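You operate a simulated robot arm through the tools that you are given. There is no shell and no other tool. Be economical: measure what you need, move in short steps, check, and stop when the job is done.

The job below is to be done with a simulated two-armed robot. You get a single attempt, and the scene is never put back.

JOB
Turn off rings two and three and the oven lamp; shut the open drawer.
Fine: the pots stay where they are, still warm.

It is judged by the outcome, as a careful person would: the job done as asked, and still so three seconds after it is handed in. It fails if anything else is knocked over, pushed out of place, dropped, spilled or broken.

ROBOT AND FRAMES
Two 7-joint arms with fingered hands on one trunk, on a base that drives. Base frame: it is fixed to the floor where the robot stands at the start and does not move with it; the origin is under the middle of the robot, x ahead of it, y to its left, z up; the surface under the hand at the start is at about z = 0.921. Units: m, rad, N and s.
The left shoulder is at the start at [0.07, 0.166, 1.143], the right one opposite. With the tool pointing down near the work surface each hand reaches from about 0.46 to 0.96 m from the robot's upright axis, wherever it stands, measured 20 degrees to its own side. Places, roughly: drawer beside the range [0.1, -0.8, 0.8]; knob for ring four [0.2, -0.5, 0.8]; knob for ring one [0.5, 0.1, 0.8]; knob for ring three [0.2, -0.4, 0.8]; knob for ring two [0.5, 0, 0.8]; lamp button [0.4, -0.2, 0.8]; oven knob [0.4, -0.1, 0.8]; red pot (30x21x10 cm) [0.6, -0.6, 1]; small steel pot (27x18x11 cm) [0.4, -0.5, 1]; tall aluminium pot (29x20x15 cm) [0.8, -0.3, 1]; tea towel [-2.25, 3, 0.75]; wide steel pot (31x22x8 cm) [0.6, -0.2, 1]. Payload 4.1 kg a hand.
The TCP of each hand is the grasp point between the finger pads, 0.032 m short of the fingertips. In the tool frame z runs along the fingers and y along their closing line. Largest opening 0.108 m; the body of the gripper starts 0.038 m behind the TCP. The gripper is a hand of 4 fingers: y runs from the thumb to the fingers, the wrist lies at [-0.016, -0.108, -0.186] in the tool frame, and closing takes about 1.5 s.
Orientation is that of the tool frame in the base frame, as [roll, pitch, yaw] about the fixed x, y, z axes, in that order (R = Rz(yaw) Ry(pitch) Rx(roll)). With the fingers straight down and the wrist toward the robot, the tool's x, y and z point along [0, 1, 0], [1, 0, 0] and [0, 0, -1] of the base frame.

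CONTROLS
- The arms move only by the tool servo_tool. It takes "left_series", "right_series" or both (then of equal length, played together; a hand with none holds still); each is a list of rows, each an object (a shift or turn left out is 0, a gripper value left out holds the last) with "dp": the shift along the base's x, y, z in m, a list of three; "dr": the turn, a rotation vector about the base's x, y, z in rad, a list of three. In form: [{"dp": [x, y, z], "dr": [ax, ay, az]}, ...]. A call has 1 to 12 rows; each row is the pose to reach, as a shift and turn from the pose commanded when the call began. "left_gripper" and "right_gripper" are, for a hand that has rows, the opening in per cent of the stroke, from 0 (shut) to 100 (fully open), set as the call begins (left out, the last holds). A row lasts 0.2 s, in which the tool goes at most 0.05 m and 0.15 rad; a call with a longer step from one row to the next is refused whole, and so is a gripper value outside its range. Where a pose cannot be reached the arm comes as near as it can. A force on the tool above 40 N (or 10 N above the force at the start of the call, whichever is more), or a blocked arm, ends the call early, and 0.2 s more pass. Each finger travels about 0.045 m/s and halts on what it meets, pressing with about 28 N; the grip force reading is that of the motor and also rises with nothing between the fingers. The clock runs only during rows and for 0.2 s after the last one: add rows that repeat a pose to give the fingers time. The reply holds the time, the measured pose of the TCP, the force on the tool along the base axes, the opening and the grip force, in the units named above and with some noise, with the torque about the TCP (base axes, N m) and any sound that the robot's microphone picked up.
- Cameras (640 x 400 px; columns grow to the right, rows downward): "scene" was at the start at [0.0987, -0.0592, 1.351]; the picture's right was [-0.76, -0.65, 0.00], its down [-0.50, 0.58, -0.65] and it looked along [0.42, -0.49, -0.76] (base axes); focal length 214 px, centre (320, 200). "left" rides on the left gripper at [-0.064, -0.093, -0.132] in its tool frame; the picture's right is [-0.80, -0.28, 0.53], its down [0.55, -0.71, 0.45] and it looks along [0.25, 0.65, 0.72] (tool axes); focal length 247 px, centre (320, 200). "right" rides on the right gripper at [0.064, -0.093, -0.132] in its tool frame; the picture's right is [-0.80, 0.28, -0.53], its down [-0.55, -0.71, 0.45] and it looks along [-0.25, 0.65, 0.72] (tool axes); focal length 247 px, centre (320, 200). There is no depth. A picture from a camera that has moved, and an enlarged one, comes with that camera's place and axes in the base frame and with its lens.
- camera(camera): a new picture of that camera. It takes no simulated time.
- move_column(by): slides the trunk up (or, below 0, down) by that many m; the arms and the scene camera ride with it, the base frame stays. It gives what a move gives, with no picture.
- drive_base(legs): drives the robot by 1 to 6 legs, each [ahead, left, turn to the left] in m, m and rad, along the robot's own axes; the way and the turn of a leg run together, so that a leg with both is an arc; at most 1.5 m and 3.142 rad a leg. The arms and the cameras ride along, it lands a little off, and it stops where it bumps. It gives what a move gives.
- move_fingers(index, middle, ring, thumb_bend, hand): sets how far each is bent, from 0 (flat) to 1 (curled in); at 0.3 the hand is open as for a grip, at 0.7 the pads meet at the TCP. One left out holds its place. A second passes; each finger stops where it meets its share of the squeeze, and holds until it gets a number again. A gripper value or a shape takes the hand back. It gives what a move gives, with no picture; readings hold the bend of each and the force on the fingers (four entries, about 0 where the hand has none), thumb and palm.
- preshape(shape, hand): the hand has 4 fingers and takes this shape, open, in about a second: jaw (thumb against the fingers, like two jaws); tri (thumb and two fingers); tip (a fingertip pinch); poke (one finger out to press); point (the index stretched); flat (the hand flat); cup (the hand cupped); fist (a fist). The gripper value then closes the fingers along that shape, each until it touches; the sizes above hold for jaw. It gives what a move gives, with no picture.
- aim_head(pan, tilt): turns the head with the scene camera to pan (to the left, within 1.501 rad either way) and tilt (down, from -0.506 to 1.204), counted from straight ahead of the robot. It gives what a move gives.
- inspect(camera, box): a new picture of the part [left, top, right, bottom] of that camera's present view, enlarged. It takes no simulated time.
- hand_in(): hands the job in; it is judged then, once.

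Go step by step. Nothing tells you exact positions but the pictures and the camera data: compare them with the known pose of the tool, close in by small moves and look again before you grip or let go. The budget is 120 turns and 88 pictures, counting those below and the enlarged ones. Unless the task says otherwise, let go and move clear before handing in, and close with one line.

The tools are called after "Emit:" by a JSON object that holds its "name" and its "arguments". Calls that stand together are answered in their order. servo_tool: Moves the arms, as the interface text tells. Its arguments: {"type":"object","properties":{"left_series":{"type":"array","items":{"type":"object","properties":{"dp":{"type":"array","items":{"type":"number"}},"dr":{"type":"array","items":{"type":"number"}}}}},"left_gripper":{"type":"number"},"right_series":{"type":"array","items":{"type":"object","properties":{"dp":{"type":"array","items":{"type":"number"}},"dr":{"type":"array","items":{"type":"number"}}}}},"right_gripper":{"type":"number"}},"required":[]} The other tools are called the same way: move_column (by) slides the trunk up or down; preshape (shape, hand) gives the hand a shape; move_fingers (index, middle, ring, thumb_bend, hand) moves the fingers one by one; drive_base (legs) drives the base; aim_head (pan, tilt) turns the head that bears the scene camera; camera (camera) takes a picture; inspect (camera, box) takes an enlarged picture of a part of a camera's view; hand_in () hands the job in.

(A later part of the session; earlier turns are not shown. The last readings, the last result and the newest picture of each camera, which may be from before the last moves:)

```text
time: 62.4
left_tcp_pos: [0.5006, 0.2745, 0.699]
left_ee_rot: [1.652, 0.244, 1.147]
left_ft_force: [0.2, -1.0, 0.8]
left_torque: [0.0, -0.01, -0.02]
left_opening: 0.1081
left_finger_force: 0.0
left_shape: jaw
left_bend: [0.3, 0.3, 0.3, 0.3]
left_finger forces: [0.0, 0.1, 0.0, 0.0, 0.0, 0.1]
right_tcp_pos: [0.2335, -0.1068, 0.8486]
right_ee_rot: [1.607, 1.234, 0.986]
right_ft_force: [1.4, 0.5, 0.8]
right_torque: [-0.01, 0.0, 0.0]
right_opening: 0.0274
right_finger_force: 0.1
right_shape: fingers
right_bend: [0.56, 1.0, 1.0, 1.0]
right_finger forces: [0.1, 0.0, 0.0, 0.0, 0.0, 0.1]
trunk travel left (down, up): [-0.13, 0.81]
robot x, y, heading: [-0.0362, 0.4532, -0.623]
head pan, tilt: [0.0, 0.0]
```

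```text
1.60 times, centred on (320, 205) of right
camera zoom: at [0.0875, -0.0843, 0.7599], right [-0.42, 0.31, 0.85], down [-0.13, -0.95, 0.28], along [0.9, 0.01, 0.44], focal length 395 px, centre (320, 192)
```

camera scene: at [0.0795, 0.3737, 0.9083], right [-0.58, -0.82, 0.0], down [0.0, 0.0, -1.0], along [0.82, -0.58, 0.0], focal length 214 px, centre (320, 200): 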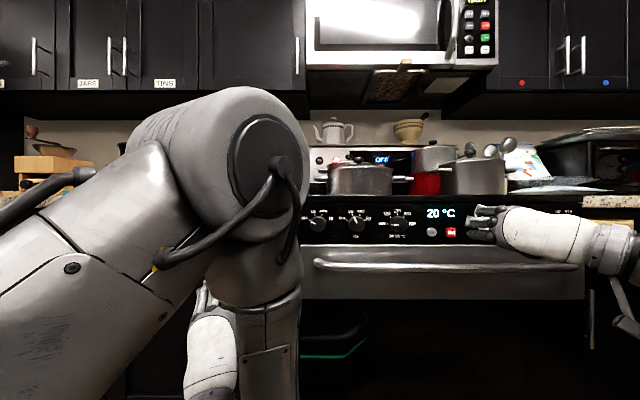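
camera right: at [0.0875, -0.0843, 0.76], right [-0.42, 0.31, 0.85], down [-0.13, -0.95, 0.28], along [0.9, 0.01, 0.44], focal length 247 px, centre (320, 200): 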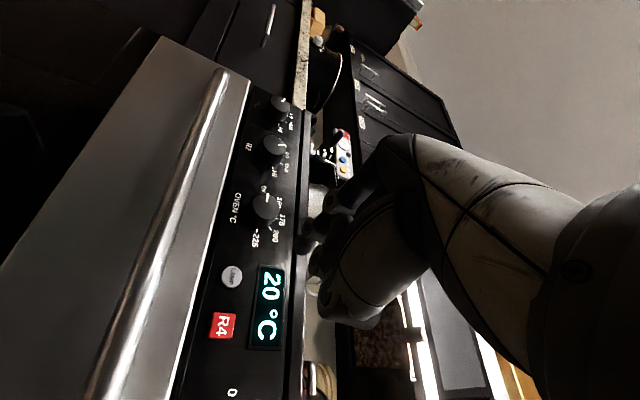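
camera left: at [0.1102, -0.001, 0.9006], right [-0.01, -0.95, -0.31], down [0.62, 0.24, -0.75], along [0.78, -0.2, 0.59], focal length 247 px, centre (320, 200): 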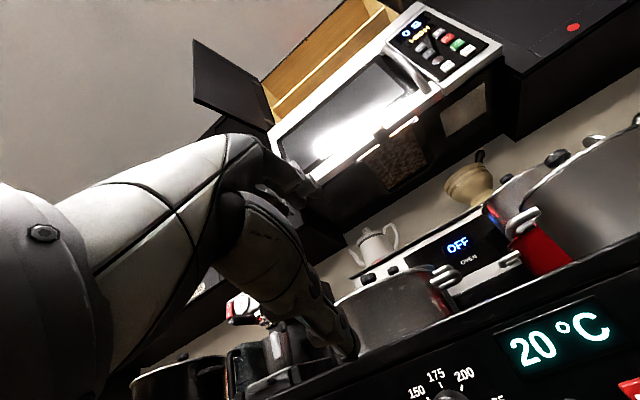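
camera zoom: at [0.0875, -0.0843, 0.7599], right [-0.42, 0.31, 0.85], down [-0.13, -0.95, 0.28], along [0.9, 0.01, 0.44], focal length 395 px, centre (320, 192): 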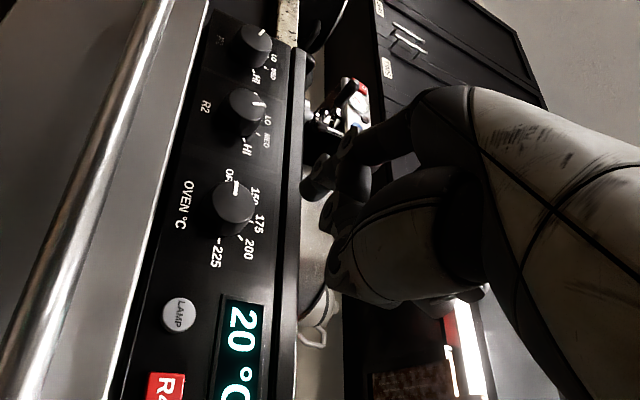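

The index tip is about 3.5 cm left of and 2.6 cm above the line to the LAMP button. I'll correct that and approach to a few centimetres short.

Emit:
{"name": "servo_tool", "arguments": {"right_series": [{"dp": [0.009, -0.017, -0.0065]}, {"dp": [0.018, -0.0345, -0.013]}, {"dp": [0.0276, -0.052, -0.02]}, {"dp": [0.0368, -0.069, -0.026]}, {"dp": [0.0368, -0.069, -0.026]}]}}

Emit:
{"name": "inspect", "arguments": {"camera": "scene", "box": [400, 180, 560, 280]}}

Emit:
{"name": "camera", "arguments": {"camera": "right"}}

```text
time: 63.6
left_tcp_pos: [0.4998, 0.2739, 0.6978]
left_ee_rot: [1.652, 0.244, 1.146]
left_ft_force: [0.0, -0.4, -0.5]
left_torque: [0.01, -0.02, 0.04]
left_opening: 0.1079
left_finger_force: 0.1
left_shape: jaw
left_bend: [0.3, 0.3, 0.3, 0.3]
left_finger forces: [0.0, 0.0, 0.1, 0.1, 0.1, 0.0]
right_tcp_pos: [0.2696, -0.1789, 0.8228]
right_ee_rot: [1.608, 1.234, 0.985]
right_ft_force: [0.1, -0.4, 0.0]
right_torque: [0.0, 0.04, 0.03]
right_opening: 0.0273
right_finger_force: 0.1
right_shape: fingers
right_bend: [0.57, 1.0, 1.0, 1.0]
right_finger forces: [0.0, 0.1, 0.0, 0.0, 0.1, 0.1]
trunk travel left (down, up): [-0.13, 0.81]
robot x, y, heading: [-0.0331, 0.4594, -0.613]
head pan, tilt: [0.0, 0.0]
```

```text
4.00 times, centred on (480, 230) of scene
camera zoom: at [0.0796, 0.3736, 0.9083], right [-0.58, -0.82, 0.0], down [0.0, 0.0, -1.0], along [0.82, -0.58, 0.0], focal length 858 px, centre (-320, 80)
```

zoom: 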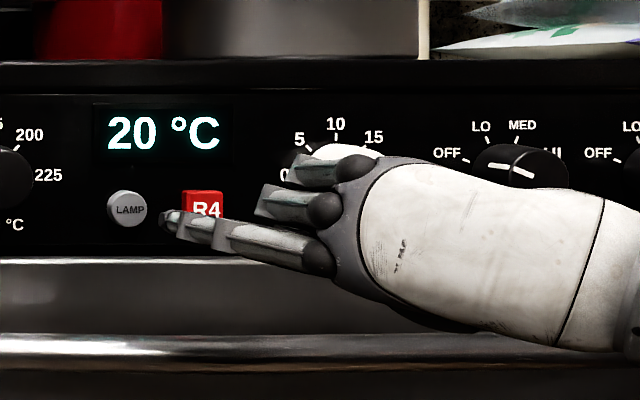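

```text
32 pictures are left
camera right: at [0.1242, -0.155, 0.7327], right [-0.42, 0.31, 0.85], down [-0.13, -0.95, 0.28], along [0.9, 0.01, 0.44], focal length 247 px, centre (320, 200)
```

right: 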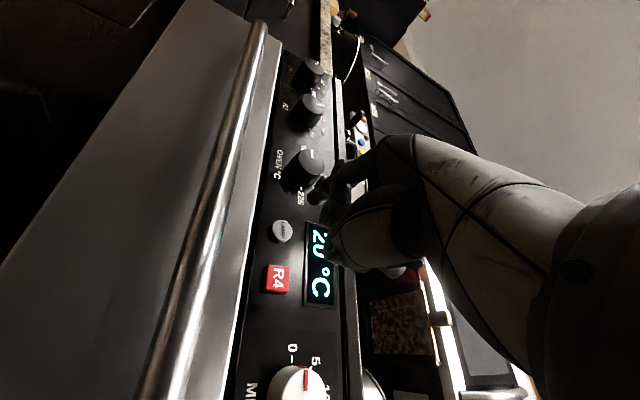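

Tracking well. I'll advance 3 cm more with a slight left nudge, then check before pressing.

Emit:
{"name": "servo_tool", "arguments": {"right_series": [{"dp": [0.01, -0.003, -0.001]}, {"dp": [0.018, -0.009, -0.002]}, {"dp": [0.0265, -0.015, -0.002]}, {"dp": [0.0265, -0.015, -0.002]}]}}

Emit:
{"name": "inspect", "arguments": {"camera": "scene", "box": [400, 180, 560, 280]}}

Emit:
{"name": "inspect", "arguments": {"camera": "right", "box": [200, 130, 440, 280]}}

```text
time: 64.6
left_tcp_pos: [0.5003, 0.2747, 0.6981]
left_ee_rot: [1.652, 0.245, 1.149]
left_ft_force: [-0.8, 0.4, -0.7]
left_torque: [0.01, 0.04, 0.0]
left_opening: 0.1079
left_finger_force: 0.0
left_shape: jaw
left_bend: [0.3, 0.3, 0.3, 0.3]
left_finger forces: [0.0, 0.1, 0.0, 0.0, 0.1, 0.0]
right_tcp_pos: [0.2973, -0.1922, 0.8194]
right_ee_rot: [1.607, 1.233, 0.983]
right_ft_force: [-0.7, -0.6, -0.6]
right_torque: [0.0, 0.0, -0.02]
right_opening: 0.0272
right_finger_force: 0.0
right_shape: fingers
right_bend: [0.57, 1.0, 1.0, 1.0]
right_finger forces: [0.0, 0.0, 0.0, 0.0, 0.0, 0.1]
trunk travel left (down, up): [-0.13, 0.81]
robot x, y, heading: [-0.0348, 0.4547, -0.623]
head pan, tilt: [0.0, 0.0]
```

```text
4.00 times, centred on (480, 230) of scene
camera zoom: at [0.0796, 0.3737, 0.9083], right [-0.58, -0.82, 0.0], down [0.0, 0.0, -1.0], along [0.82, -0.58, 0.0], focal length 858 px, centre (-320, 80)
```

zoom: 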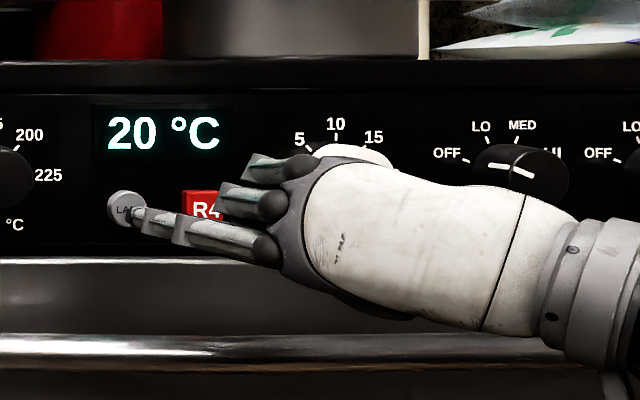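

```text
2.67 times, centred on (320, 205) of right
camera zoom: at [0.1509, -0.1694, 0.7302], right [-0.42, 0.31, 0.85], down [-0.13, -0.95, 0.28], along [0.9, 0.01, 0.44], focal length 659 px, centre (320, 187)
```

zoom: 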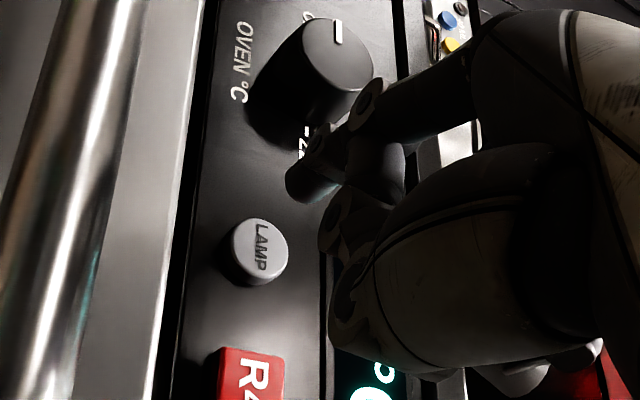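

The fingertip is lined up over the LAMP button. I'll press slowly in small steps, then read the force.

Emit:
{"name": "servo_tool", "arguments": {"right_series": [{"dp": [0.004, -0.003, 0]}, {"dp": [0.008, -0.006, 0]}, {"dp": [0.012, -0.0087, 0]}, {"dp": [0.016, -0.0116, 0]}, {"dp": [0.02, -0.0145, 0]}]}}

Emit:
{"name": "inspect", "arguments": {"camera": "right", "box": [200, 130, 440, 280]}}

```text
time: 65.8
left_tcp_pos: [0.4997, 0.2749, 0.6979]
left_ee_rot: [1.651, 0.242, 1.147]
left_ft_force: [-0.5, -0.8, -1.0]
left_torque: [-0.01, 0.02, -0.01]
left_opening: 0.1081
left_finger_force: 0.1
left_shape: jaw
left_bend: [0.3, 0.3, 0.3, 0.3]
left_finger forces: [0.1, 0.1, 0.0, 0.1, 0.0, 0.1]
right_tcp_pos: [0.3167, -0.2059, 0.8206]
right_ee_rot: [1.609, 1.235, 0.986]
right_ft_force: [0.2, -0.5, 0.0]
right_torque: [0.02, -0.01, 0.0]
right_opening: 0.0271
right_finger_force: 0.1
right_shape: fingers
right_bend: [0.57, 1.0, 1.0, 1.0]
right_finger forces: [0.1, 0.0, 0.0, 0.0, 0.1, 0.0]
trunk travel left (down, up): [-0.13, 0.81]
robot x, y, heading: [-0.0322, 0.4553, -0.618]
head pan, tilt: [0.0, 0.0]
```

```text
2.67 times, centred on (320, 205) of right
camera zoom: at [0.1704, -0.183, 0.7316], right [-0.42, 0.31, 0.85], down [-0.13, -0.95, 0.28], along [0.9, 0.01, 0.44], focal length 659 px, centre (320, 187)
```

zoom: 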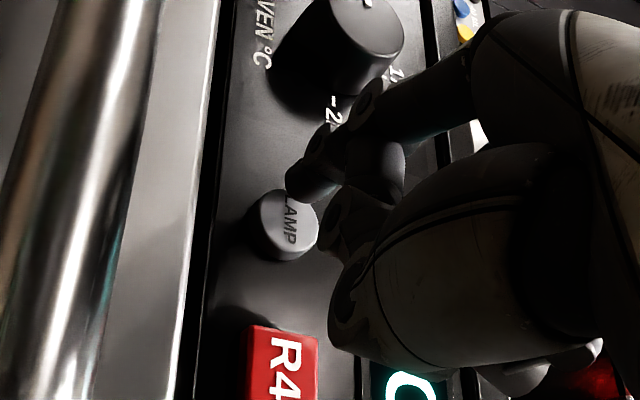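

Almost there and on line. I'll continue pressing another 2 cm in small steps.

Emit:
{"name": "servo_tool", "arguments": {"right_series": [{"dp": [0.002, -0.0045, 0]}, {"dp": [0.0053, -0.0068, 0]}, {"dp": [0.0085, -0.009, 0]}, {"dp": [0.0118, -0.0114, 0]}, {"dp": [0.015, -0.0137, 0]}]}}

Emit:
{"name": "inspect", "arguments": {"camera": "right", "box": [200, 130, 440, 280]}}

```text
time: 66.8
left_tcp_pos: [0.4972, 0.2743, 0.6998]
left_ee_rot: [1.648, 0.244, 1.141]
left_ft_force: [-0.2, 0.5, -0.2]
left_torque: [-0.03, -0.01, -0.01]
left_opening: 0.108
left_finger_force: 0.0
left_shape: jaw
left_bend: [0.3, 0.3, 0.3, 0.3]
left_finger forces: [0.1, 0.0, 0.1, 0.0, 0.0, 0.0]
right_tcp_pos: [0.3235, -0.2139, 0.8211]
right_ee_rot: [1.596, 1.234, 0.977]
right_ft_force: [-18.7, 10.9, -2.0]
right_torque: [-0.1, 0.04, 1.19]
right_opening: 0.0273
right_finger_force: 11.4
right_shape: fingers
right_bend: [0.58, 1.0, 1.0, 1.0]
right_finger forces: [22.7, 0.1, 0.0, 0.0, 0.0, 0.0]
trunk travel left (down, up): [-0.13, 0.81]
robot x, y, heading: [-0.0338, 0.4558, -0.616]
head pan, tilt: [0.0, 0.0]
heard: click
stopped in row 5 (right hand): the force on the tool passed its limit at 46 N (the readings are from after the stop); the commanded pose is now the measured one
```

```text
2.67 times, centred on (320, 205) of right
camera zoom: at [0.177, -0.1926, 0.7322], right [-0.43, 0.31, 0.85], down [-0.12, -0.95, 0.28], along [0.9, 0.01, 0.44], focal length 659 px, centre (320, 187)
```

zoom: 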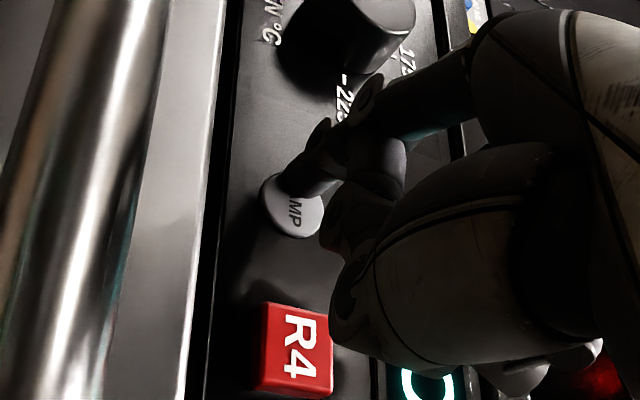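

A click: the button went in. I'll withdraw and check the oven window and the button.

Emit:
{"name": "servo_tool", "arguments": {"right_series": [{"dp": [-0.02, 0.0145, 0]}, {"dp": [-0.05, 0.036, 0]}, {"dp": [-0.085, 0.06, 0.02]}, {"dp": [-0.085, 0.06, 0.027]}]}}

Emit:
{"name": "camera", "arguments": {"camera": "scene"}}

```text
time: 67.8
left_tcp_pos: [0.4991, 0.2729, 0.697]
left_ee_rot: [1.651, 0.244, 1.145]
left_ft_force: [-0.2, -0.7, 0.8]
left_torque: [-0.01, -0.02, 0.0]
left_opening: 0.1079
left_finger_force: 0.1
left_shape: jaw
left_bend: [0.3, 0.3, 0.3, 0.3]
left_finger forces: [0.1, 0.1, 0.0, 0.0, 0.0, 0.0]
right_tcp_pos: [0.2393, -0.1532, 0.8469]
right_ee_rot: [1.613, 1.233, 0.992]
right_ft_force: [-0.3, -0.8, -0.4]
right_torque: [-0.03, 0.01, -0.01]
right_opening: 0.0268
right_finger_force: 0.0
right_shape: fingers
right_bend: [0.58, 1.0, 1.0, 1.0]
right_finger forces: [0.1, 0.0, 0.0, 0.1, 0.1, 0.1]
trunk travel left (down, up): [-0.13, 0.81]
robot x, y, heading: [-0.0318, 0.4547, -0.617]
head pan, tilt: [0.0, 0.0]
```

```text
27 pictures are left
camera scene: at [0.0787, 0.3738, 0.9083], right [-0.58, -0.81, 0.0], down [0.0, 0.0, -1.0], along [0.81, -0.58, 0.0], focal length 214 px, centre (320, 200)
```

scene: 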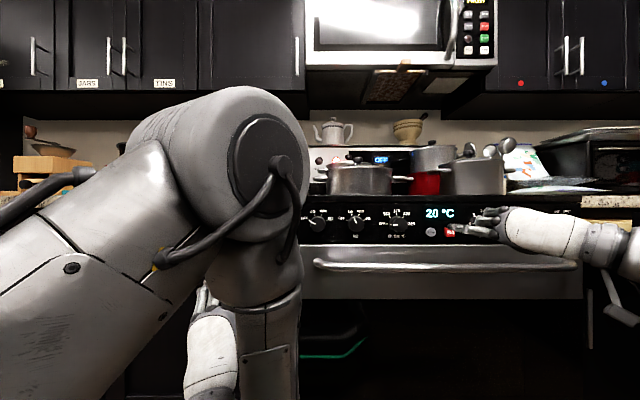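

The button is released and nothing else was touched. Next R2: I'll reset the hand to jaw, and shift the base left 0.204 m for the same arm geometry.

Emit:
{"name": "preshape", "arguments": {"hand": "right", "shape": "jaw"}}

Emit:
{"name": "drive_base", "arguments": {"legs": [[0, 0.204, 0]]}}

Emit:
{"name": "servo_tool", "arguments": {"right_series": [{"dp": [0.01, 0.001, 0], "dr": [0.11, -0.078, 0]}, {"dp": [0.02, 0.002, 0], "dr": [0.22, -0.156, 0]}, {"dp": [0.03, 0.003, 0], "dr": [0.33, -0.234, 0]}, {"dp": [0.04, 0.004, 0], "dr": [0.44, -0.312, 0]}, {"dp": [0.053, 0.006, 0], "dr": [0.55, -0.391, 0]}, {"dp": [0.053, 0.006, 0], "dr": [0.66, -0.469, 0]}, {"dp": [0.053, 0.006, 0], "dr": [0.77, -0.547, 0]}, {"dp": [0.053, 0.006, 0], "dr": [0.855, -0.607, 0]}, {"dp": [0.053, 0.006, 0], "dr": [0.855, -0.607, 0]}]}}

Emit:
{"name": "camera", "arguments": {"camera": "right"}}

```text
time: 68.7
left_tcp_pos: [0.4991, 0.2742, 0.6977]
left_ee_rot: [1.652, 0.244, 1.147]
left_ft_force: [-0.3, 0.3, -0.8]
left_torque: [-0.04, -0.01, 0.03]
left_opening: 0.1077
left_finger_force: 0.0
left_shape: jaw
left_bend: [0.3, 0.3, 0.3, 0.3]
left_finger forces: [0.0, 0.0, 0.0, 0.0, 0.0, 0.0]
right_tcp_pos: [0.2412, -0.1541, 0.8464]
right_ee_rot: [1.606, 1.233, 0.986]
right_ft_force: [-0.5, 0.6, -0.2]
right_torque: [0.0, 0.0, 0.01]
right_opening: 0.1077
right_finger_force: 0.1
right_shape: jaw
right_bend: [0.3, 0.3, 0.3, 0.3]
right_finger forces: [0.0, 0.0, 0.1, 0.1, 0.1, 0.0]
trunk travel left (down, up): [-0.13, 0.81]
robot x, y, heading: [-0.0303, 0.457, -0.616]
head pan, tilt: [0.0, 0.0]
```

```text
time: 70.3
left_tcp_pos: [0.6167, 0.4368, 0.6988]
left_ee_rot: [1.651, 0.245, 1.144]
left_ft_force: [0.1, 0.5, 0.1]
left_torque: [-0.04, -0.02, 0.01]
left_opening: 0.108
left_finger_force: 0.1
left_shape: jaw
left_bend: [0.3, 0.3, 0.3, 0.3]
left_finger forces: [0.1, 0.0, 0.1, 0.0, 0.0, 0.0]
right_tcp_pos: [0.357, 0.0099, 0.8474]
right_ee_rot: [1.606, 1.235, 0.986]
right_ft_force: [0.2, -0.3, 0.8]
right_torque: [0.0, 0.03, 0.02]
right_opening: 0.1076
right_finger_force: 0.0
right_shape: jaw
right_bend: [0.3, 0.3, 0.3, 0.3]
right_finger forces: [0.0, 0.0, 0.0, 0.0, 0.0, 0.0]
trunk travel left (down, up): [-0.13, 0.81]
robot x, y, heading: [0.0845, 0.6162, -0.616]
head pan, tilt: [0.0, 0.0]
```

```text
time: 72.3
left_tcp_pos: [0.6163, 0.4371, 0.698]
left_ee_rot: [1.652, 0.245, 1.145]
left_ft_force: [0.1, -0.3, 0.0]
left_torque: [-0.02, 0.0, 0.02]
left_opening: 0.1077
left_finger_force: 0.0
left_shape: jaw
left_bend: [0.3, 0.3, 0.3, 0.3]
left_finger forces: [0.0, 0.0, 0.0, 0.0, 0.1, 0.0]
right_tcp_pos: [0.4094, 0.0145, 0.8475]
right_ee_rot: [1.578, 0.185, 0.963]
right_ft_force: [-0.9, -0.1, -0.1]
right_torque: [0.01, 0.02, -0.02]
right_opening: 0.1076
right_finger_force: 0.0
right_shape: jaw
right_bend: [0.3, 0.3, 0.3, 0.3]
right_finger forces: [0.0, 0.0, 0.0, 0.1, 0.1, 0.0]
trunk travel left (down, up): [-0.13, 0.81]
robot x, y, heading: [0.0867, 0.6174, -0.623]
head pan, tilt: [0.0, 0.0]
```

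```text
26 pictures are left
camera right: at [0.3279, 0.1284, 0.7459], right [-0.85, -0.3, 0.43], down [-0.02, -0.8, -0.6], along [0.52, -0.52, 0.68], focal length 247 px, centre (320, 200)
```

right: 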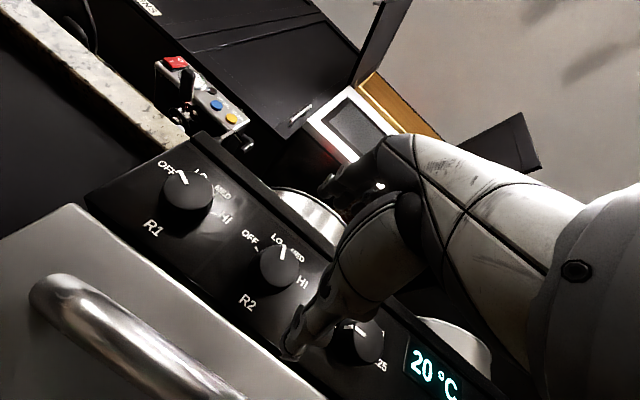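

R2 is on the tool axis within a few millimetres. I'll advance onto it and grip.

Emit:
{"name": "servo_tool", "arguments": {"right_series": [{"dp": [0.0123, -0.0047, 0]}, {"dp": [0.0245, -0.013, 0]}, {"dp": [0.036, -0.0208, 0]}, {"dp": [0.0447, -0.0268, 0]}, {"dp": [0.0447, -0.0268, 0]}]}}

Emit:
{"name": "servo_tool", "arguments": {"right_series": [{}, {}, {}, {}, {}, {}, {}, {}, {}], "right_gripper": 0}}

Emit:
{"name": "inspect", "arguments": {"camera": "right", "box": [200, 200, 440, 350]}}

```text
time: 73.5
left_tcp_pos: [0.6157, 0.4355, 0.6988]
left_ee_rot: [1.652, 0.245, 1.145]
left_ft_force: [-0.4, 0.2, 0.1]
left_torque: [-0.02, -0.01, 0.01]
left_opening: 0.1081
left_finger_force: 0.0
left_shape: jaw
left_bend: [0.3, 0.3, 0.3, 0.3]
left_finger forces: [0.0, 0.0, 0.1, 0.1, 0.0, 0.1]
right_tcp_pos: [0.4542, -0.0115, 0.8479]
right_ee_rot: [1.579, 0.184, 0.964]
right_ft_force: [-0.4, 0.6, -0.5]
right_torque: [0.03, 0.04, 0.02]
right_opening: 0.1075
right_finger_force: 0.1
right_shape: jaw
right_bend: [0.3, 0.3, 0.3, 0.3]
right_finger forces: [0.0, 0.0, 0.1, 0.1, 0.1, 0.0]
trunk travel left (down, up): [-0.13, 0.81]
robot x, y, heading: [0.0823, 0.6195, -0.622]
head pan, tilt: [0.0, 0.0]
```

```text
time: 75.5
left_tcp_pos: [0.6151, 0.4362, 0.6976]
left_ee_rot: [1.651, 0.244, 1.144]
left_ft_force: [-0.4, -0.5, 0.0]
left_torque: [-0.01, 0.02, 0.01]
left_opening: 0.1079
left_finger_force: 0.0
left_shape: jaw
left_bend: [0.3, 0.3, 0.3, 0.3]
left_finger forces: [0.0, 0.0, 0.0, 0.0, 0.0, 0.0]
right_tcp_pos: [0.4535, -0.0127, 0.8481]
right_ee_rot: [1.579, 0.186, 0.964]
right_ft_force: [-2.7, -1.5, -2.0]
right_torque: [-0.03, 0.06, -0.03]
right_opening: 0.0316
right_finger_force: 28.2
right_shape: jaw
right_bend: [0.73, 0.6, 0.64, 0.74]
right_finger forces: [14.3, 7.4, 0.1, 0.1, 24.1, 0.0]
trunk travel left (down, up): [-0.13, 0.81]
robot x, y, heading: [0.0799, 0.6164, -0.624]
head pan, tilt: [0.0, 0.0]
```

```text
2.67 times, centred on (320, 275) of right
camera zoom: at [0.3711, 0.1014, 0.7468], right [-0.85, -0.3, 0.43], down [-0.02, -0.8, -0.6], along [0.52, -0.52, 0.68], focal length 659 px, centre (320, 0)
```

zoom: 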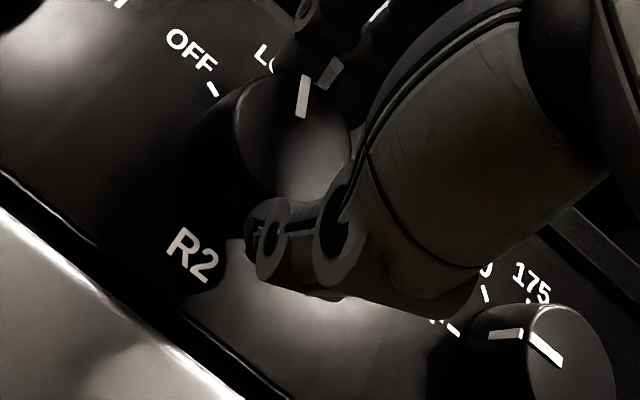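

Same firm grip as on R3. Turning counter-clockwise to the stop, then releasing and backing off.

Emit:
{"name": "servo_tool", "arguments": {"right_series": [{"dr": [-0.107, 0.076, 0]}, {"dr": [-0.214, 0.152, 0]}, {"dr": [-0.321, 0.228, 0]}, {"dr": [-0.427, 0.304, 0]}, {"dr": [-0.534, 0.381, 0]}, {"dr": [-0.641, 0.457, 0]}, {"dr": [-0.748, 0.533, 0]}, {"dr": [-0.8, 0.57, 0]}]}}

Emit:
{"name": "servo_tool", "arguments": {"right_series": [{}, {}, {}, {}, {}, {"dp": [-0.016, 0.0116, 0]}, {"dp": [-0.04, 0.028, 0]}, {"dp": [-0.075, 0.053, 0]}, {"dp": [-0.1, 0.072, 0]}, {"dp": [-0.1, 0.072, 0]}], "right_gripper": 100}}

Emit:
{"name": "inspect", "arguments": {"camera": "right", "box": [200, 150, 440, 300]}}

Emit:
{"name": "inspect", "arguments": {"camera": "scene", "box": [310, 150, 590, 325]}}

```text
time: 77.3
left_tcp_pos: [0.6155, 0.438, 0.6985]
left_ee_rot: [1.65, 0.246, 1.143]
left_ft_force: [-0.5, 0.0, 0.0]
left_torque: [-0.02, -0.01, 0.03]
left_opening: 0.1081
left_finger_force: 0.1
left_shape: jaw
left_bend: [0.3, 0.3, 0.3, 0.3]
left_finger forces: [0.0, 0.0, 0.1, 0.0, 0.0, 0.1]
right_tcp_pos: [0.4542, -0.0112, 0.85]
right_ee_rot: [1.595, 1.169, 0.974]
right_ft_force: [-3.3, 6.4, 5.3]
right_torque: [0.32, -0.53, 0.26]
right_opening: 0.0307
right_finger_force: 28.0
right_shape: jaw
right_bend: [0.73, 0.59, 0.64, 0.75]
right_finger forces: [19.6, 12.7, 0.1, 0.1, 21.6, 0.0]
trunk travel left (down, up): [-0.13, 0.81]
robot x, y, heading: [0.0791, 0.6184, -0.619]
head pan, tilt: [0.0, 0.0]
```

```text
time: 79.5
left_tcp_pos: [0.616, 0.4363, 0.698]
left_ee_rot: [1.651, 0.244, 1.146]
left_ft_force: [-0.2, -0.3, -0.1]
left_torque: [0.0, -0.01, 0.02]
left_opening: 0.1081
left_finger_force: 0.0
left_shape: jaw
left_bend: [0.3, 0.3, 0.3, 0.3]
left_finger forces: [0.0, 0.1, 0.0, 0.0, 0.1, 0.1]
right_tcp_pos: [0.3561, 0.0606, 0.8455]
right_ee_rot: [1.606, 1.167, 0.984]
right_ft_force: [-0.4, -0.7, -0.3]
right_torque: [0.0, 0.0, 0.02]
right_opening: 0.1079
right_finger_force: 0.0
right_shape: jaw
right_bend: [0.3, 0.3, 0.3, 0.3]
right_finger forces: [0.0, 0.0, 0.0, 0.0, 0.0, 0.1]
trunk travel left (down, up): [-0.13, 0.81]
robot x, y, heading: [0.0832, 0.618, -0.62]
head pan, tilt: [0.0, 0.0]
```

```text
2.67 times, centred on (320, 225) of right
camera zoom: at [0.2132, 0.0887, 0.752], right [-0.45, 0.26, 0.85], down [-0.13, -0.97, 0.22], along [0.88, -0.01, 0.47], focal length 659 px, centre (320, 133)
```

zoom: 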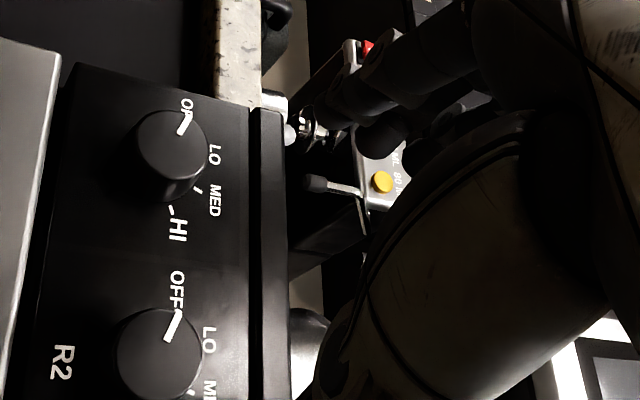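

```text
2.29 times, centred on (450, 238) of scene
camera zoom: at [0.1951, 0.5364, 0.9082], right [-0.58, -0.81, 0.0], down [0.0, 0.0, -1.0], along [0.81, -0.58, 0.0], focal length 490 px, centre (23, 114)
```

zoom: 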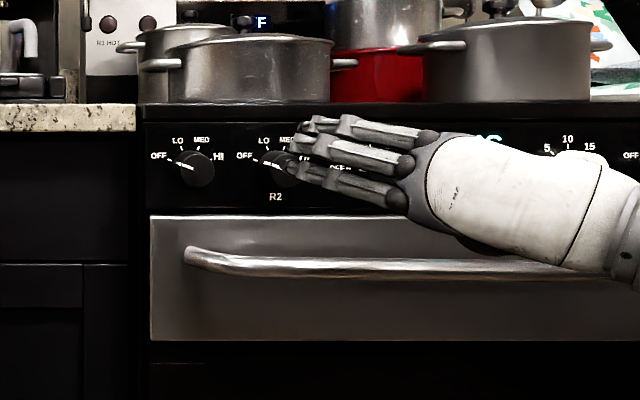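

R2 is on OFF and its hot lamp has gone dark. Now the drawer: I'll pull the hand back, drive right in front of it, and raise the trunk to look inside before pushing.

Emit:
{"name": "servo_tool", "arguments": {"right_series": [{"dp": [-0.03, 0.021, 0]}, {"dp": [-0.055, 0.038, 0]}, {"dp": [-0.055, 0.038, 0]}]}}

Emit:
{"name": "drive_base", "arguments": {"legs": [[0, -0.6, 0]]}}

Emit:
{"name": "move_column", "arguments": {"by": 0.4}}

Emit:
{"name": "aim_head", "arguments": {"pan": -0.6, "tilt": 0.75}}

Emit:
{"name": "camera", "arguments": {"camera": "scene"}}

```text
time: 80.3
left_tcp_pos: [0.6167, 0.4374, 0.698]
left_ee_rot: [1.65, 0.243, 1.142]
left_ft_force: [0.2, 0.6, 0.4]
left_torque: [0.02, -0.01, 0.03]
left_opening: 0.108
left_finger_force: 0.0
left_shape: jaw
left_bend: [0.3, 0.3, 0.3, 0.3]
left_finger forces: [0.0, 0.0, 0.0, 0.1, 0.0, 0.1]
right_tcp_pos: [0.3001, 0.0997, 0.8478]
right_ee_rot: [1.603, 1.169, 0.98]
right_ft_force: [-0.3, 0.8, 0.1]
right_torque: [-0.03, 0.04, -0.01]
right_opening: 0.1079
right_finger_force: 0.0
right_shape: jaw
right_bend: [0.3, 0.3, 0.3, 0.3]
right_finger forces: [0.0, 0.0, 0.1, 0.0, 0.0, 0.0]
trunk travel left (down, up): [-0.13, 0.81]
robot x, y, heading: [0.0849, 0.6173, -0.615]
head pan, tilt: [0.0, 0.0]
```

```text
time: 83.7
left_tcp_pos: [0.2693, -0.0502, 0.6979]
left_ee_rot: [1.651, 0.245, 1.142]
left_ft_force: [0.0, -0.3, 0.1]
left_torque: [0.02, -0.02, -0.01]
left_opening: 0.1078
left_finger_force: 0.0
left_shape: jaw
left_bend: [0.3, 0.3, 0.3, 0.3]
left_finger forces: [0.0, 0.0, 0.0, 0.0, 0.0, 0.0]
right_tcp_pos: [-0.0457, -0.3867, 0.8476]
right_ee_rot: [1.604, 1.166, 0.984]
right_ft_force: [-0.3, 0.6, 0.0]
right_torque: [-0.01, -0.02, -0.01]
right_opening: 0.1076
right_finger_force: 0.0
right_shape: jaw
right_bend: [0.3, 0.3, 0.3, 0.3]
right_finger forces: [0.0, 0.0, 0.1, 0.0, 0.0, 0.1]
trunk travel left (down, up): [-0.13, 0.81]
robot x, y, heading: [-0.2629, 0.1335, -0.616]
head pan, tilt: [0.0, 0.0]
```

```text
time: 87.5
left_tcp_pos: [0.27, -0.0492, 1.0981]
left_ee_rot: [1.651, 0.243, 1.147]
left_ft_force: [-0.5, 0.0, 0.6]
left_torque: [0.01, 0.03, 0.01]
left_opening: 0.1079
left_finger_force: 0.0
left_shape: jaw
left_bend: [0.3, 0.3, 0.3, 0.3]
left_finger forces: [0.0, 0.1, 0.1, 0.0, 0.0, 0.0]
right_tcp_pos: [-0.0456, -0.3872, 1.2483]
right_ee_rot: [1.605, 1.168, 0.984]
right_ft_force: [1.1, -0.2, 0.0]
right_torque: [0.02, -0.01, -0.02]
right_opening: 0.1077
right_finger_force: 0.2
right_shape: jaw
right_bend: [0.3, 0.3, 0.3, 0.3]
right_finger forces: [0.0, 0.0, 0.0, 0.1, 0.1, 0.0]
trunk travel left (down, up): [-0.53, 0.41]
robot x, y, heading: [-0.2624, 0.134, -0.616]
head pan, tilt: [0.0, 0.0]
```

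```text
time: 88.6
left_tcp_pos: [0.2683, -0.0504, 1.0983]
left_ee_rot: [1.651, 0.244, 1.144]
left_ft_force: [-0.6, -0.1, -0.1]
left_torque: [-0.03, 0.01, -0.03]
left_opening: 0.1077
left_finger_force: 0.1
left_shape: jaw
left_bend: [0.3, 0.3, 0.3, 0.3]
left_finger forces: [0.1, 0.1, 0.1, 0.0, 0.0, 0.1]
right_tcp_pos: [-0.0466, -0.3871, 1.2481]
right_ee_rot: [1.605, 1.168, 0.986]
right_ft_force: [0.3, 0.0, 0.0]
right_torque: [0.01, 0.03, 0.0]
right_opening: 0.1079
right_finger_force: 0.0
right_shape: jaw
right_bend: [0.3, 0.3, 0.3, 0.3]
right_finger forces: [0.0, 0.1, 0.0, 0.0, 0.0, 0.0]
trunk travel left (down, up): [-0.53, 0.41]
robot x, y, heading: [-0.2637, 0.1352, -0.614]
head pan, tilt: [-0.6, 0.75]
```

```text
22 pictures are left
camera scene: at [-0.1962, 0.025, 1.2403], right [-0.94, -0.34, 0.0], down [-0.23, 0.64, -0.73], along [0.25, -0.69, -0.68], focal length 214 px, centre (320, 200)
```

scene: 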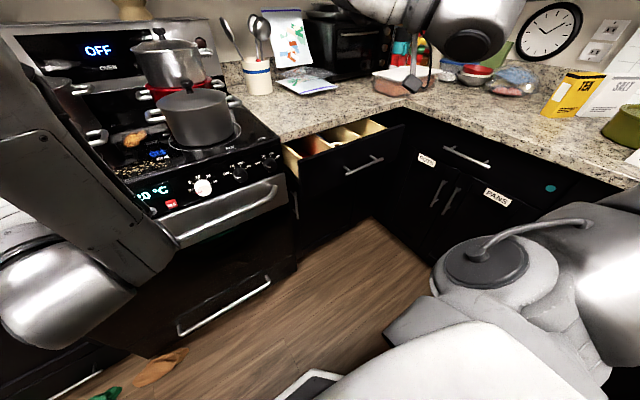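

I can see the drawer and the right-hand counter now. A zoom into the drawer will show whether the roll stands proud of it.

Emit:
{"name": "inspect", "arguments": {"camera": "scene", "box": [265, 90, 425, 215]}}

```text
3.20 times, centred on (345, 152) of scene
camera zoom: at [-0.1962, 0.025, 1.2403], right [-0.94, -0.34, 0.0], down [-0.23, 0.64, -0.73], along [0.25, -0.69, -0.68], focal length 686 px, centre (240, 352)
```

zoom: 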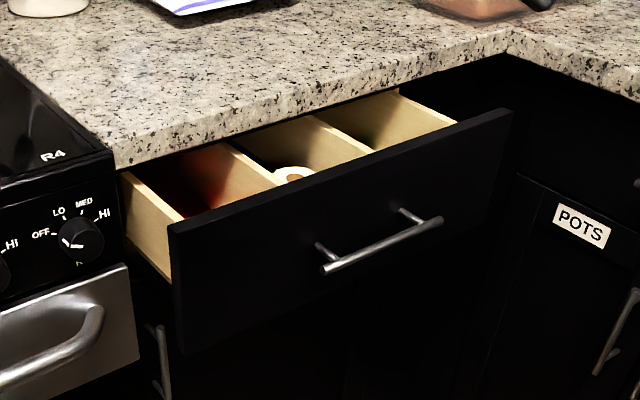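

The roll sits below the drawer's rim, so it can close. Before driving right I'll check where my right elbow is relative to the side counter.

Emit:
{"name": "aim_head", "arguments": {"pan": -1.4, "tilt": 0.5}}

Emit:
{"name": "camera", "arguments": {"camera": "scene"}}

```text
time: 89.8
left_tcp_pos: [0.2696, -0.0494, 1.0985]
left_ee_rot: [1.651, 0.245, 1.146]
left_ft_force: [0.7, 0.7, -0.3]
left_torque: [-0.03, -0.03, 0.02]
left_opening: 0.1079
left_finger_force: 0.0
left_shape: jaw
left_bend: [0.3, 0.3, 0.3, 0.3]
left_finger forces: [0.1, 0.0, 0.0, 0.0, 0.0, 0.0]
right_tcp_pos: [-0.0455, -0.3864, 1.2479]
right_ee_rot: [1.603, 1.168, 0.982]
right_ft_force: [0.2, 0.3, -0.9]
right_torque: [0.03, -0.01, 0.01]
right_opening: 0.1076
right_finger_force: 0.0
right_shape: jaw
right_bend: [0.3, 0.3, 0.3, 0.3]
right_finger forces: [0.0, 0.0, 0.0, 0.1, 0.0, 0.0]
trunk travel left (down, up): [-0.53, 0.41]
robot x, y, heading: [-0.2671, 0.132, -0.615]
head pan, tilt: [-1.4, 0.499]
```

```text
20 pictures are left
camera scene: at [-0.2642, 0.0208, 1.2621], right [-0.9, 0.43, 0.0], down [0.21, 0.43, -0.88], along [-0.38, -0.79, -0.48], focal length 214 px, centre (320, 200)
```

scene: 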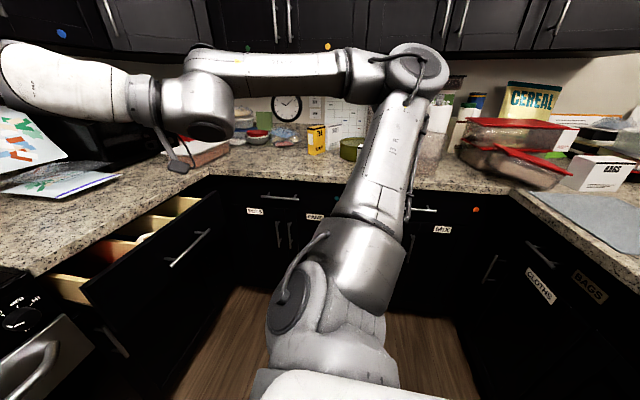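

My elbow sits at about l = -0.56, well inside the side counter's edge. I'll make a fist, drive right 0.18 m, and lower to push height.

Emit:
{"name": "preshape", "arguments": {"hand": "right", "shape": "fist"}}

Emit:
{"name": "drive_base", "arguments": {"legs": [[0, -0.18, 0]]}}

Emit:
{"name": "camera", "arguments": {"camera": "scene"}}

```text
time: 90.7
left_tcp_pos: [0.2698, -0.0486, 1.0977]
left_ee_rot: [1.651, 0.243, 1.147]
left_ft_force: [-0.2, -0.3, 0.9]
left_torque: [0.03, -0.03, 0.01]
left_opening: 0.108
left_finger_force: 0.0
left_shape: jaw
left_bend: [0.3, 0.3, 0.3, 0.3]
left_finger forces: [0.1, 0.1, 0.0, 0.1, 0.1, 0.0]
right_tcp_pos: [-0.046, -0.3861, 1.248]
right_ee_rot: [1.601, 1.167, 0.978]
right_ft_force: [-0.6, 0.2, 0.8]
right_torque: [0.0, -0.01, -0.02]
right_opening: 0.0
right_finger_force: 0.0
right_shape: fist
right_bend: [1.0, 1.0, 1.0, 0.84]
right_finger forces: [0.0, 0.0, 0.1, 0.1, 0.0, 0.1]
trunk travel left (down, up): [-0.53, 0.41]
robot x, y, heading: [-0.2635, 0.1318, -0.624]
head pan, tilt: [-1.4, 0.499]
```

```text
time: 92.2
left_tcp_pos: [0.1652, -0.1958, 1.0988]
left_ee_rot: [1.651, 0.243, 1.142]
left_ft_force: [0.6, 0.6, 0.0]
left_torque: [0.02, 0.01, 0.04]
left_opening: 0.1079
left_finger_force: 0.1
left_shape: jaw
left_bend: [0.3, 0.3, 0.3, 0.3]
left_finger forces: [0.0, 0.0, 0.0, 0.1, 0.0, 0.0]
right_tcp_pos: [-0.1505, -0.5345, 1.2481]
right_ee_rot: [1.602, 1.166, 0.978]
right_ft_force: [0.5, 0.3, -0.1]
right_torque: [0.0, 0.01, 0.04]
right_opening: 0.0
right_finger_force: 0.1
right_shape: fist
right_bend: [1.0, 1.0, 1.0, 0.84]
right_finger forces: [0.1, 0.0, 0.0, 0.0, 0.1, 0.0]
trunk travel left (down, up): [-0.53, 0.41]
robot x, y, heading: [-0.3713, -0.0161, -0.621]
head pan, tilt: [-1.4, 0.499]
```

```text
19 pictures are left
camera scene: at [-0.3691, -0.1257, 1.2621], right [-0.9, 0.43, 0.0], down [0.21, 0.43, -0.88], along [-0.38, -0.79, -0.48], focal length 214 px, centre (320, 200)
```

scene: 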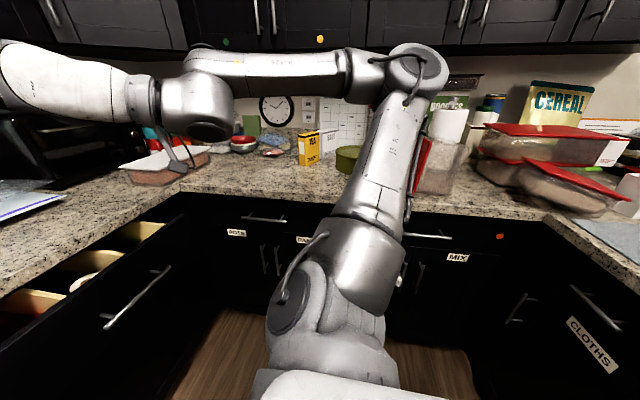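

There's still about 15 cm between the elbow and the counter edge. Lowering to push height now.

Emit:
{"name": "move_column", "arguments": {"by": -0.41}}

Emit:
{"name": "aim_head", "arguments": {"pan": -0.5, "tilt": 0.2}}

Emit:
{"name": "camera", "arguments": {"camera": "scene"}}

```text
refused: -0.41 is not a number from -0.4 to 0.4
```

```text
time: 93.4
left_tcp_pos: [0.1642, -0.1965, 1.0992]
left_ee_rot: [1.65, 0.243, 1.141]
left_ft_force: [0.2, -0.2, 1.1]
left_torque: [-0.01, 0.0, 0.01]
left_opening: 0.1078
left_finger_force: 0.1
left_shape: jaw
left_bend: [0.3, 0.3, 0.3, 0.3]
left_finger forces: [0.1, 0.0, 0.0, 0.0, 0.1, 0.0]
right_tcp_pos: [-0.151, -0.5334, 1.2477]
right_ee_rot: [1.601, 1.166, 0.978]
right_ft_force: [-0.7, -0.5, -0.3]
right_torque: [-0.01, -0.01, -0.03]
right_opening: 0.0
right_finger_force: 0.1
right_shape: fist
right_bend: [1.0, 1.0, 1.0, 0.84]
right_finger forces: [0.0, 0.1, 0.0, 0.0, 0.0, 0.0]
trunk travel left (down, up): [-0.53, 0.41]
robot x, y, heading: [-0.3696, -0.014, -0.622]
head pan, tilt: [-0.499, 0.201]
```

```text
18 pictures are left
camera scene: at [-0.2884, -0.1269, 1.2898], right [-0.9, -0.44, 0.0], down [-0.09, 0.18, -0.98], along [0.43, -0.88, -0.2], focal length 214 px, centre (320, 200)
```

scene: 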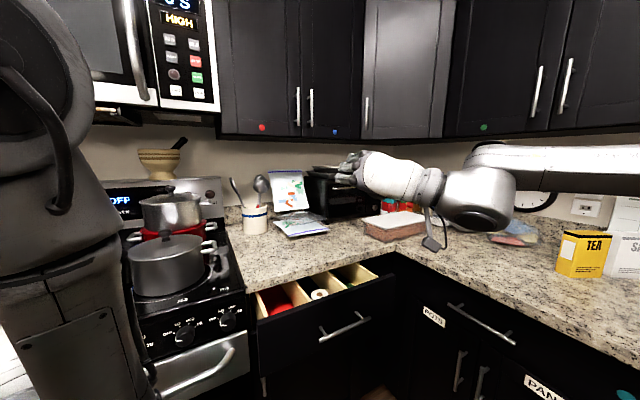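

Lowering by 0.4 m, the most allowed at once.

Emit:
{"name": "move_column", "arguments": {"by": -0.4}}

Emit:
{"name": "camera", "arguments": {"camera": "scene"}}

```text
time: 97.2
left_tcp_pos: [0.1645, -0.1953, 0.6987]
left_ee_rot: [1.651, 0.244, 1.141]
left_ft_force: [0.7, 0.7, -0.3]
left_torque: [0.02, 0.01, -0.03]
left_opening: 0.1082
left_finger_force: 0.0
left_shape: jaw
left_bend: [0.3, 0.3, 0.3, 0.3]
left_finger forces: [0.1, 0.1, 0.0, 0.0, 0.0, 0.0]
right_tcp_pos: [-0.1511, -0.5332, 0.8473]
right_ee_rot: [1.602, 1.168, 0.98]
right_ft_force: [1.1, -1.5, -0.4]
right_torque: [0.01, 0.01, -0.03]
right_opening: 0.0002
right_finger_force: 0.0
right_shape: fist
right_bend: [1.0, 1.0, 1.0, 0.84]
right_finger forces: [0.0, 0.0, 0.0, 0.1, 0.0, 0.0]
trunk travel left (down, up): [-0.13, 0.81]
robot x, y, heading: [-0.3684, -0.0141, -0.62]
head pan, tilt: [-0.499, 0.201]
```

```text
17 pictures are left
camera scene: at [-0.2884, -0.1267, 0.8899], right [-0.9, -0.44, 0.0], down [-0.09, 0.18, -0.98], along [0.43, -0.88, -0.2], focal length 214 px, centre (320, 200)
```

scene: 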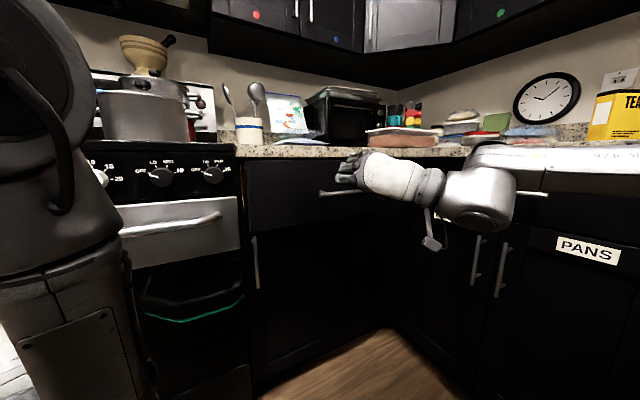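

In position in front of the drawer, just above its handle. I'll push inward in steady steps.

Emit:
{"name": "servo_tool", "arguments": {"right_series": [{"dp": [0.014, -0.022, 0]}, {"dp": [0.0275, -0.044, 0]}, {"dp": [0.041, -0.066, 0]}, {"dp": [0.055, -0.088, 0]}, {"dp": [0.0688, -0.11, 0]}, {"dp": [0.085, -0.1216, 0]}, {"dp": [0.1014, -0.133, 0]}, {"dp": [0.1177, -0.145, 0]}]}}

Emit:
{"name": "camera", "arguments": {"camera": "scene"}}

```text
time: 99.0
left_tcp_pos: [0.1643, -0.1967, 0.6977]
left_ee_rot: [1.651, 0.244, 1.142]
left_ft_force: [0.4, 0.3, 0.2]
left_torque: [-0.02, -0.04, -0.04]
left_opening: 0.1079
left_finger_force: 0.1
left_shape: jaw
left_bend: [0.3, 0.3, 0.3, 0.3]
left_finger forces: [0.0, 0.1, 0.1, 0.0, 0.1, 0.0]
right_tcp_pos: [-0.0304, -0.6789, 0.8492]
right_ee_rot: [1.609, 1.167, 0.987]
right_ft_force: [0.4, 0.5, 0.3]
right_torque: [0.0, 0.0, 0.01]
right_opening: 0.0
right_finger_force: 0.1
right_shape: fist
right_bend: [1.0, 1.0, 1.0, 0.85]
right_finger forces: [0.0, 0.0, 0.1, 0.1, 0.0, 0.0]
trunk travel left (down, up): [-0.13, 0.81]
robot x, y, heading: [-0.3673, -0.0103, -0.62]
head pan, tilt: [-0.499, 0.201]
```

```text
16 pictures are left
camera scene: at [-0.2882, -0.1269, 0.8898], right [-0.9, -0.44, 0.0], down [-0.09, 0.18, -0.98], along [0.43, -0.88, -0.2], focal length 214 px, centre (320, 200)
```

scene: 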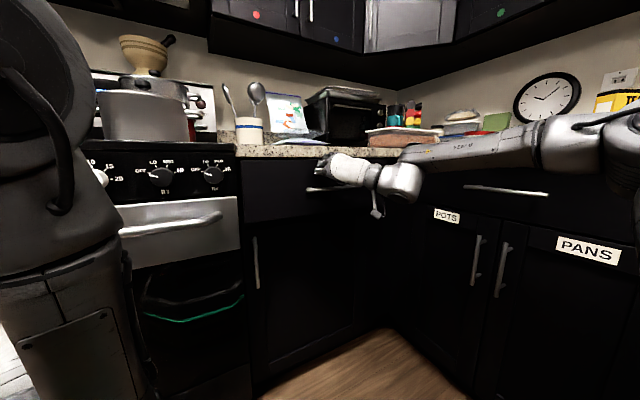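

The drawer is moving in without resistance. Continuing the push.

Emit:
{"name": "servo_tool", "arguments": {"right_series": [{"dp": [0.0122, -0.0087, 0]}, {"dp": [0.0245, -0.0174, 0]}, {"dp": [0.0367, -0.026, 0]}, {"dp": [0.049, -0.0347, 0]}, {"dp": [0.061, -0.0434, 0]}, {"dp": [0.0733, -0.052, 0]}]}}

Emit:
{"name": "camera", "arguments": {"camera": "scene"}}

```text
time: 100.4
left_tcp_pos: [0.1636, -0.1943, 0.698]
left_ee_rot: [1.65, 0.244, 1.146]
left_ft_force: [-0.8, 0.8, 0.0]
left_torque: [0.0, -0.02, -0.04]
left_opening: 0.1079
left_finger_force: 0.0
left_shape: jaw
left_bend: [0.3, 0.3, 0.3, 0.3]
left_finger forces: [0.0, 0.0, 0.0, 0.0, 0.0, 0.1]
right_tcp_pos: [0.0385, -0.7295, 0.8459]
right_ee_rot: [1.589, 1.168, 0.966]
right_ft_force: [-10.4, 11.2, -4.5]
right_torque: [-0.51, -0.48, 0.01]
right_opening: 0.0
right_finger_force: 0.1
right_shape: fist
right_bend: [1.0, 1.0, 1.0, 0.85]
right_finger forces: [0.0, 0.0, 16.2, 0.0, 0.0, 0.1]
trunk travel left (down, up): [-0.13, 0.81]
robot x, y, heading: [-0.3683, -0.0141, -0.62]
head pan, tilt: [-0.499, 0.201]
```

```text
15 pictures are left
camera scene: at [-0.2894, -0.126, 0.8899], right [-0.9, -0.44, 0.0], down [-0.09, 0.18, -0.98], along [0.43, -0.88, -0.2], focal length 214 px, centre (320, 200)
```

scene: 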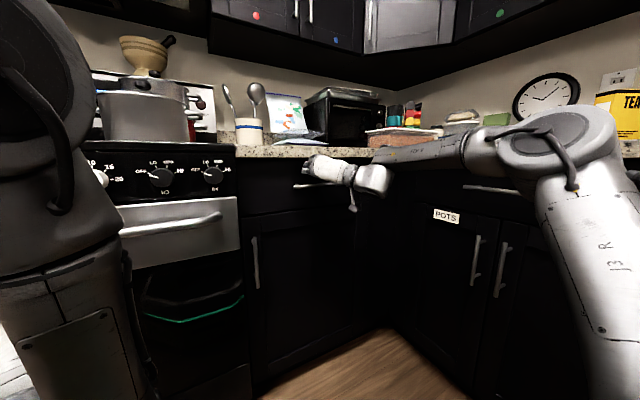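

Now there's about 15 N of resistance. I'll zoom in to see whether the drawer front is flush.

Emit:
{"name": "inspect", "arguments": {"camera": "scene", "box": [220, 130, 400, 242]}}

```text
3.56 times, centred on (310, 186) of scene
camera zoom: at [-0.2894, -0.126, 0.8899], right [-0.9, -0.44, 0.0], down [-0.09, 0.18, -0.98], along [0.43, -0.88, -0.2], focal length 763 px, centre (356, 250)
```

zoom: 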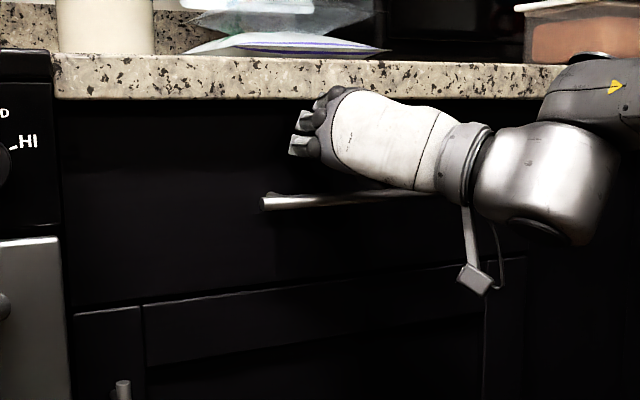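

It looks nearly flush, but the top knuckle may be touching the counter edge. I'll ease back, drop 1.5 cm and press again to be sure it's fully home.

Emit:
{"name": "servo_tool", "arguments": {"right_series": [{"dp": [-0.016, 0.0116, 0]}, {"dp": [-0.016, 0.0116, -0.015]}, {"dp": [-0.008, 0.006, -0.015]}, {"dp": [0, 0, -0.015]}, {"dp": [0.008, -0.006, -0.015]}, {"dp": [0.0122, -0.0087, -0.015]}, {"dp": [0.0163, -0.0116, -0.015]}, {"dp": [0.0203, -0.0145, -0.015]}]}}

Emit:
{"name": "inspect", "arguments": {"camera": "scene", "box": [220, 130, 400, 242]}}

```text
time: 101.9
left_tcp_pos: [0.1615, -0.1965, 0.6997]
left_ee_rot: [1.649, 0.246, 1.14]
left_ft_force: [-0.4, -0.1, 0.5]
left_torque: [0.01, 0.02, 0.02]
left_opening: 0.1079
left_finger_force: 0.1
left_shape: jaw
left_bend: [0.3, 0.3, 0.3, 0.3]
left_finger forces: [0.0, 0.2, 0.1, 0.0, 0.0, 0.0]
right_tcp_pos: [0.0488, -0.7388, 0.833]
right_ee_rot: [1.593, 1.166, 0.969]
right_ft_force: [-19.3, 12.0, -0.4]
right_torque: [0.05, 0.12, 0.31]
right_opening: 0.0
right_finger_force: 0.0
right_shape: fist
right_bend: [1.0, 1.0, 1.0, 0.89]
right_finger forces: [0.0, 0.0, 0.0, 0.0, 19.3, 0.0]
trunk travel left (down, up): [-0.13, 0.81]
robot x, y, heading: [-0.3692, -0.0103, -0.625]
head pan, tilt: [-0.499, 0.201]
stopped in row 7 (right hand): the force on the tool passed its limit at 46 N (the readings are from after the stop); the commanded pose is now the measured one
```

```text
3.56 times, centred on (310, 186) of scene
camera zoom: at [-0.2916, -0.1254, 0.8903], right [-0.9, -0.43, 0.0], down [-0.08, 0.18, -0.98], along [0.42, -0.88, -0.2], focal length 763 px, centre (356, 250)
```

zoom: 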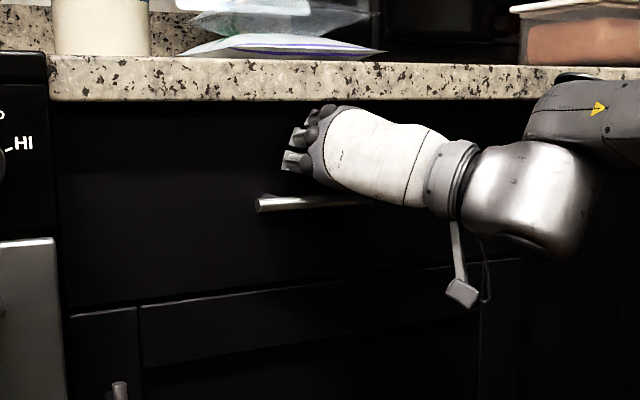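

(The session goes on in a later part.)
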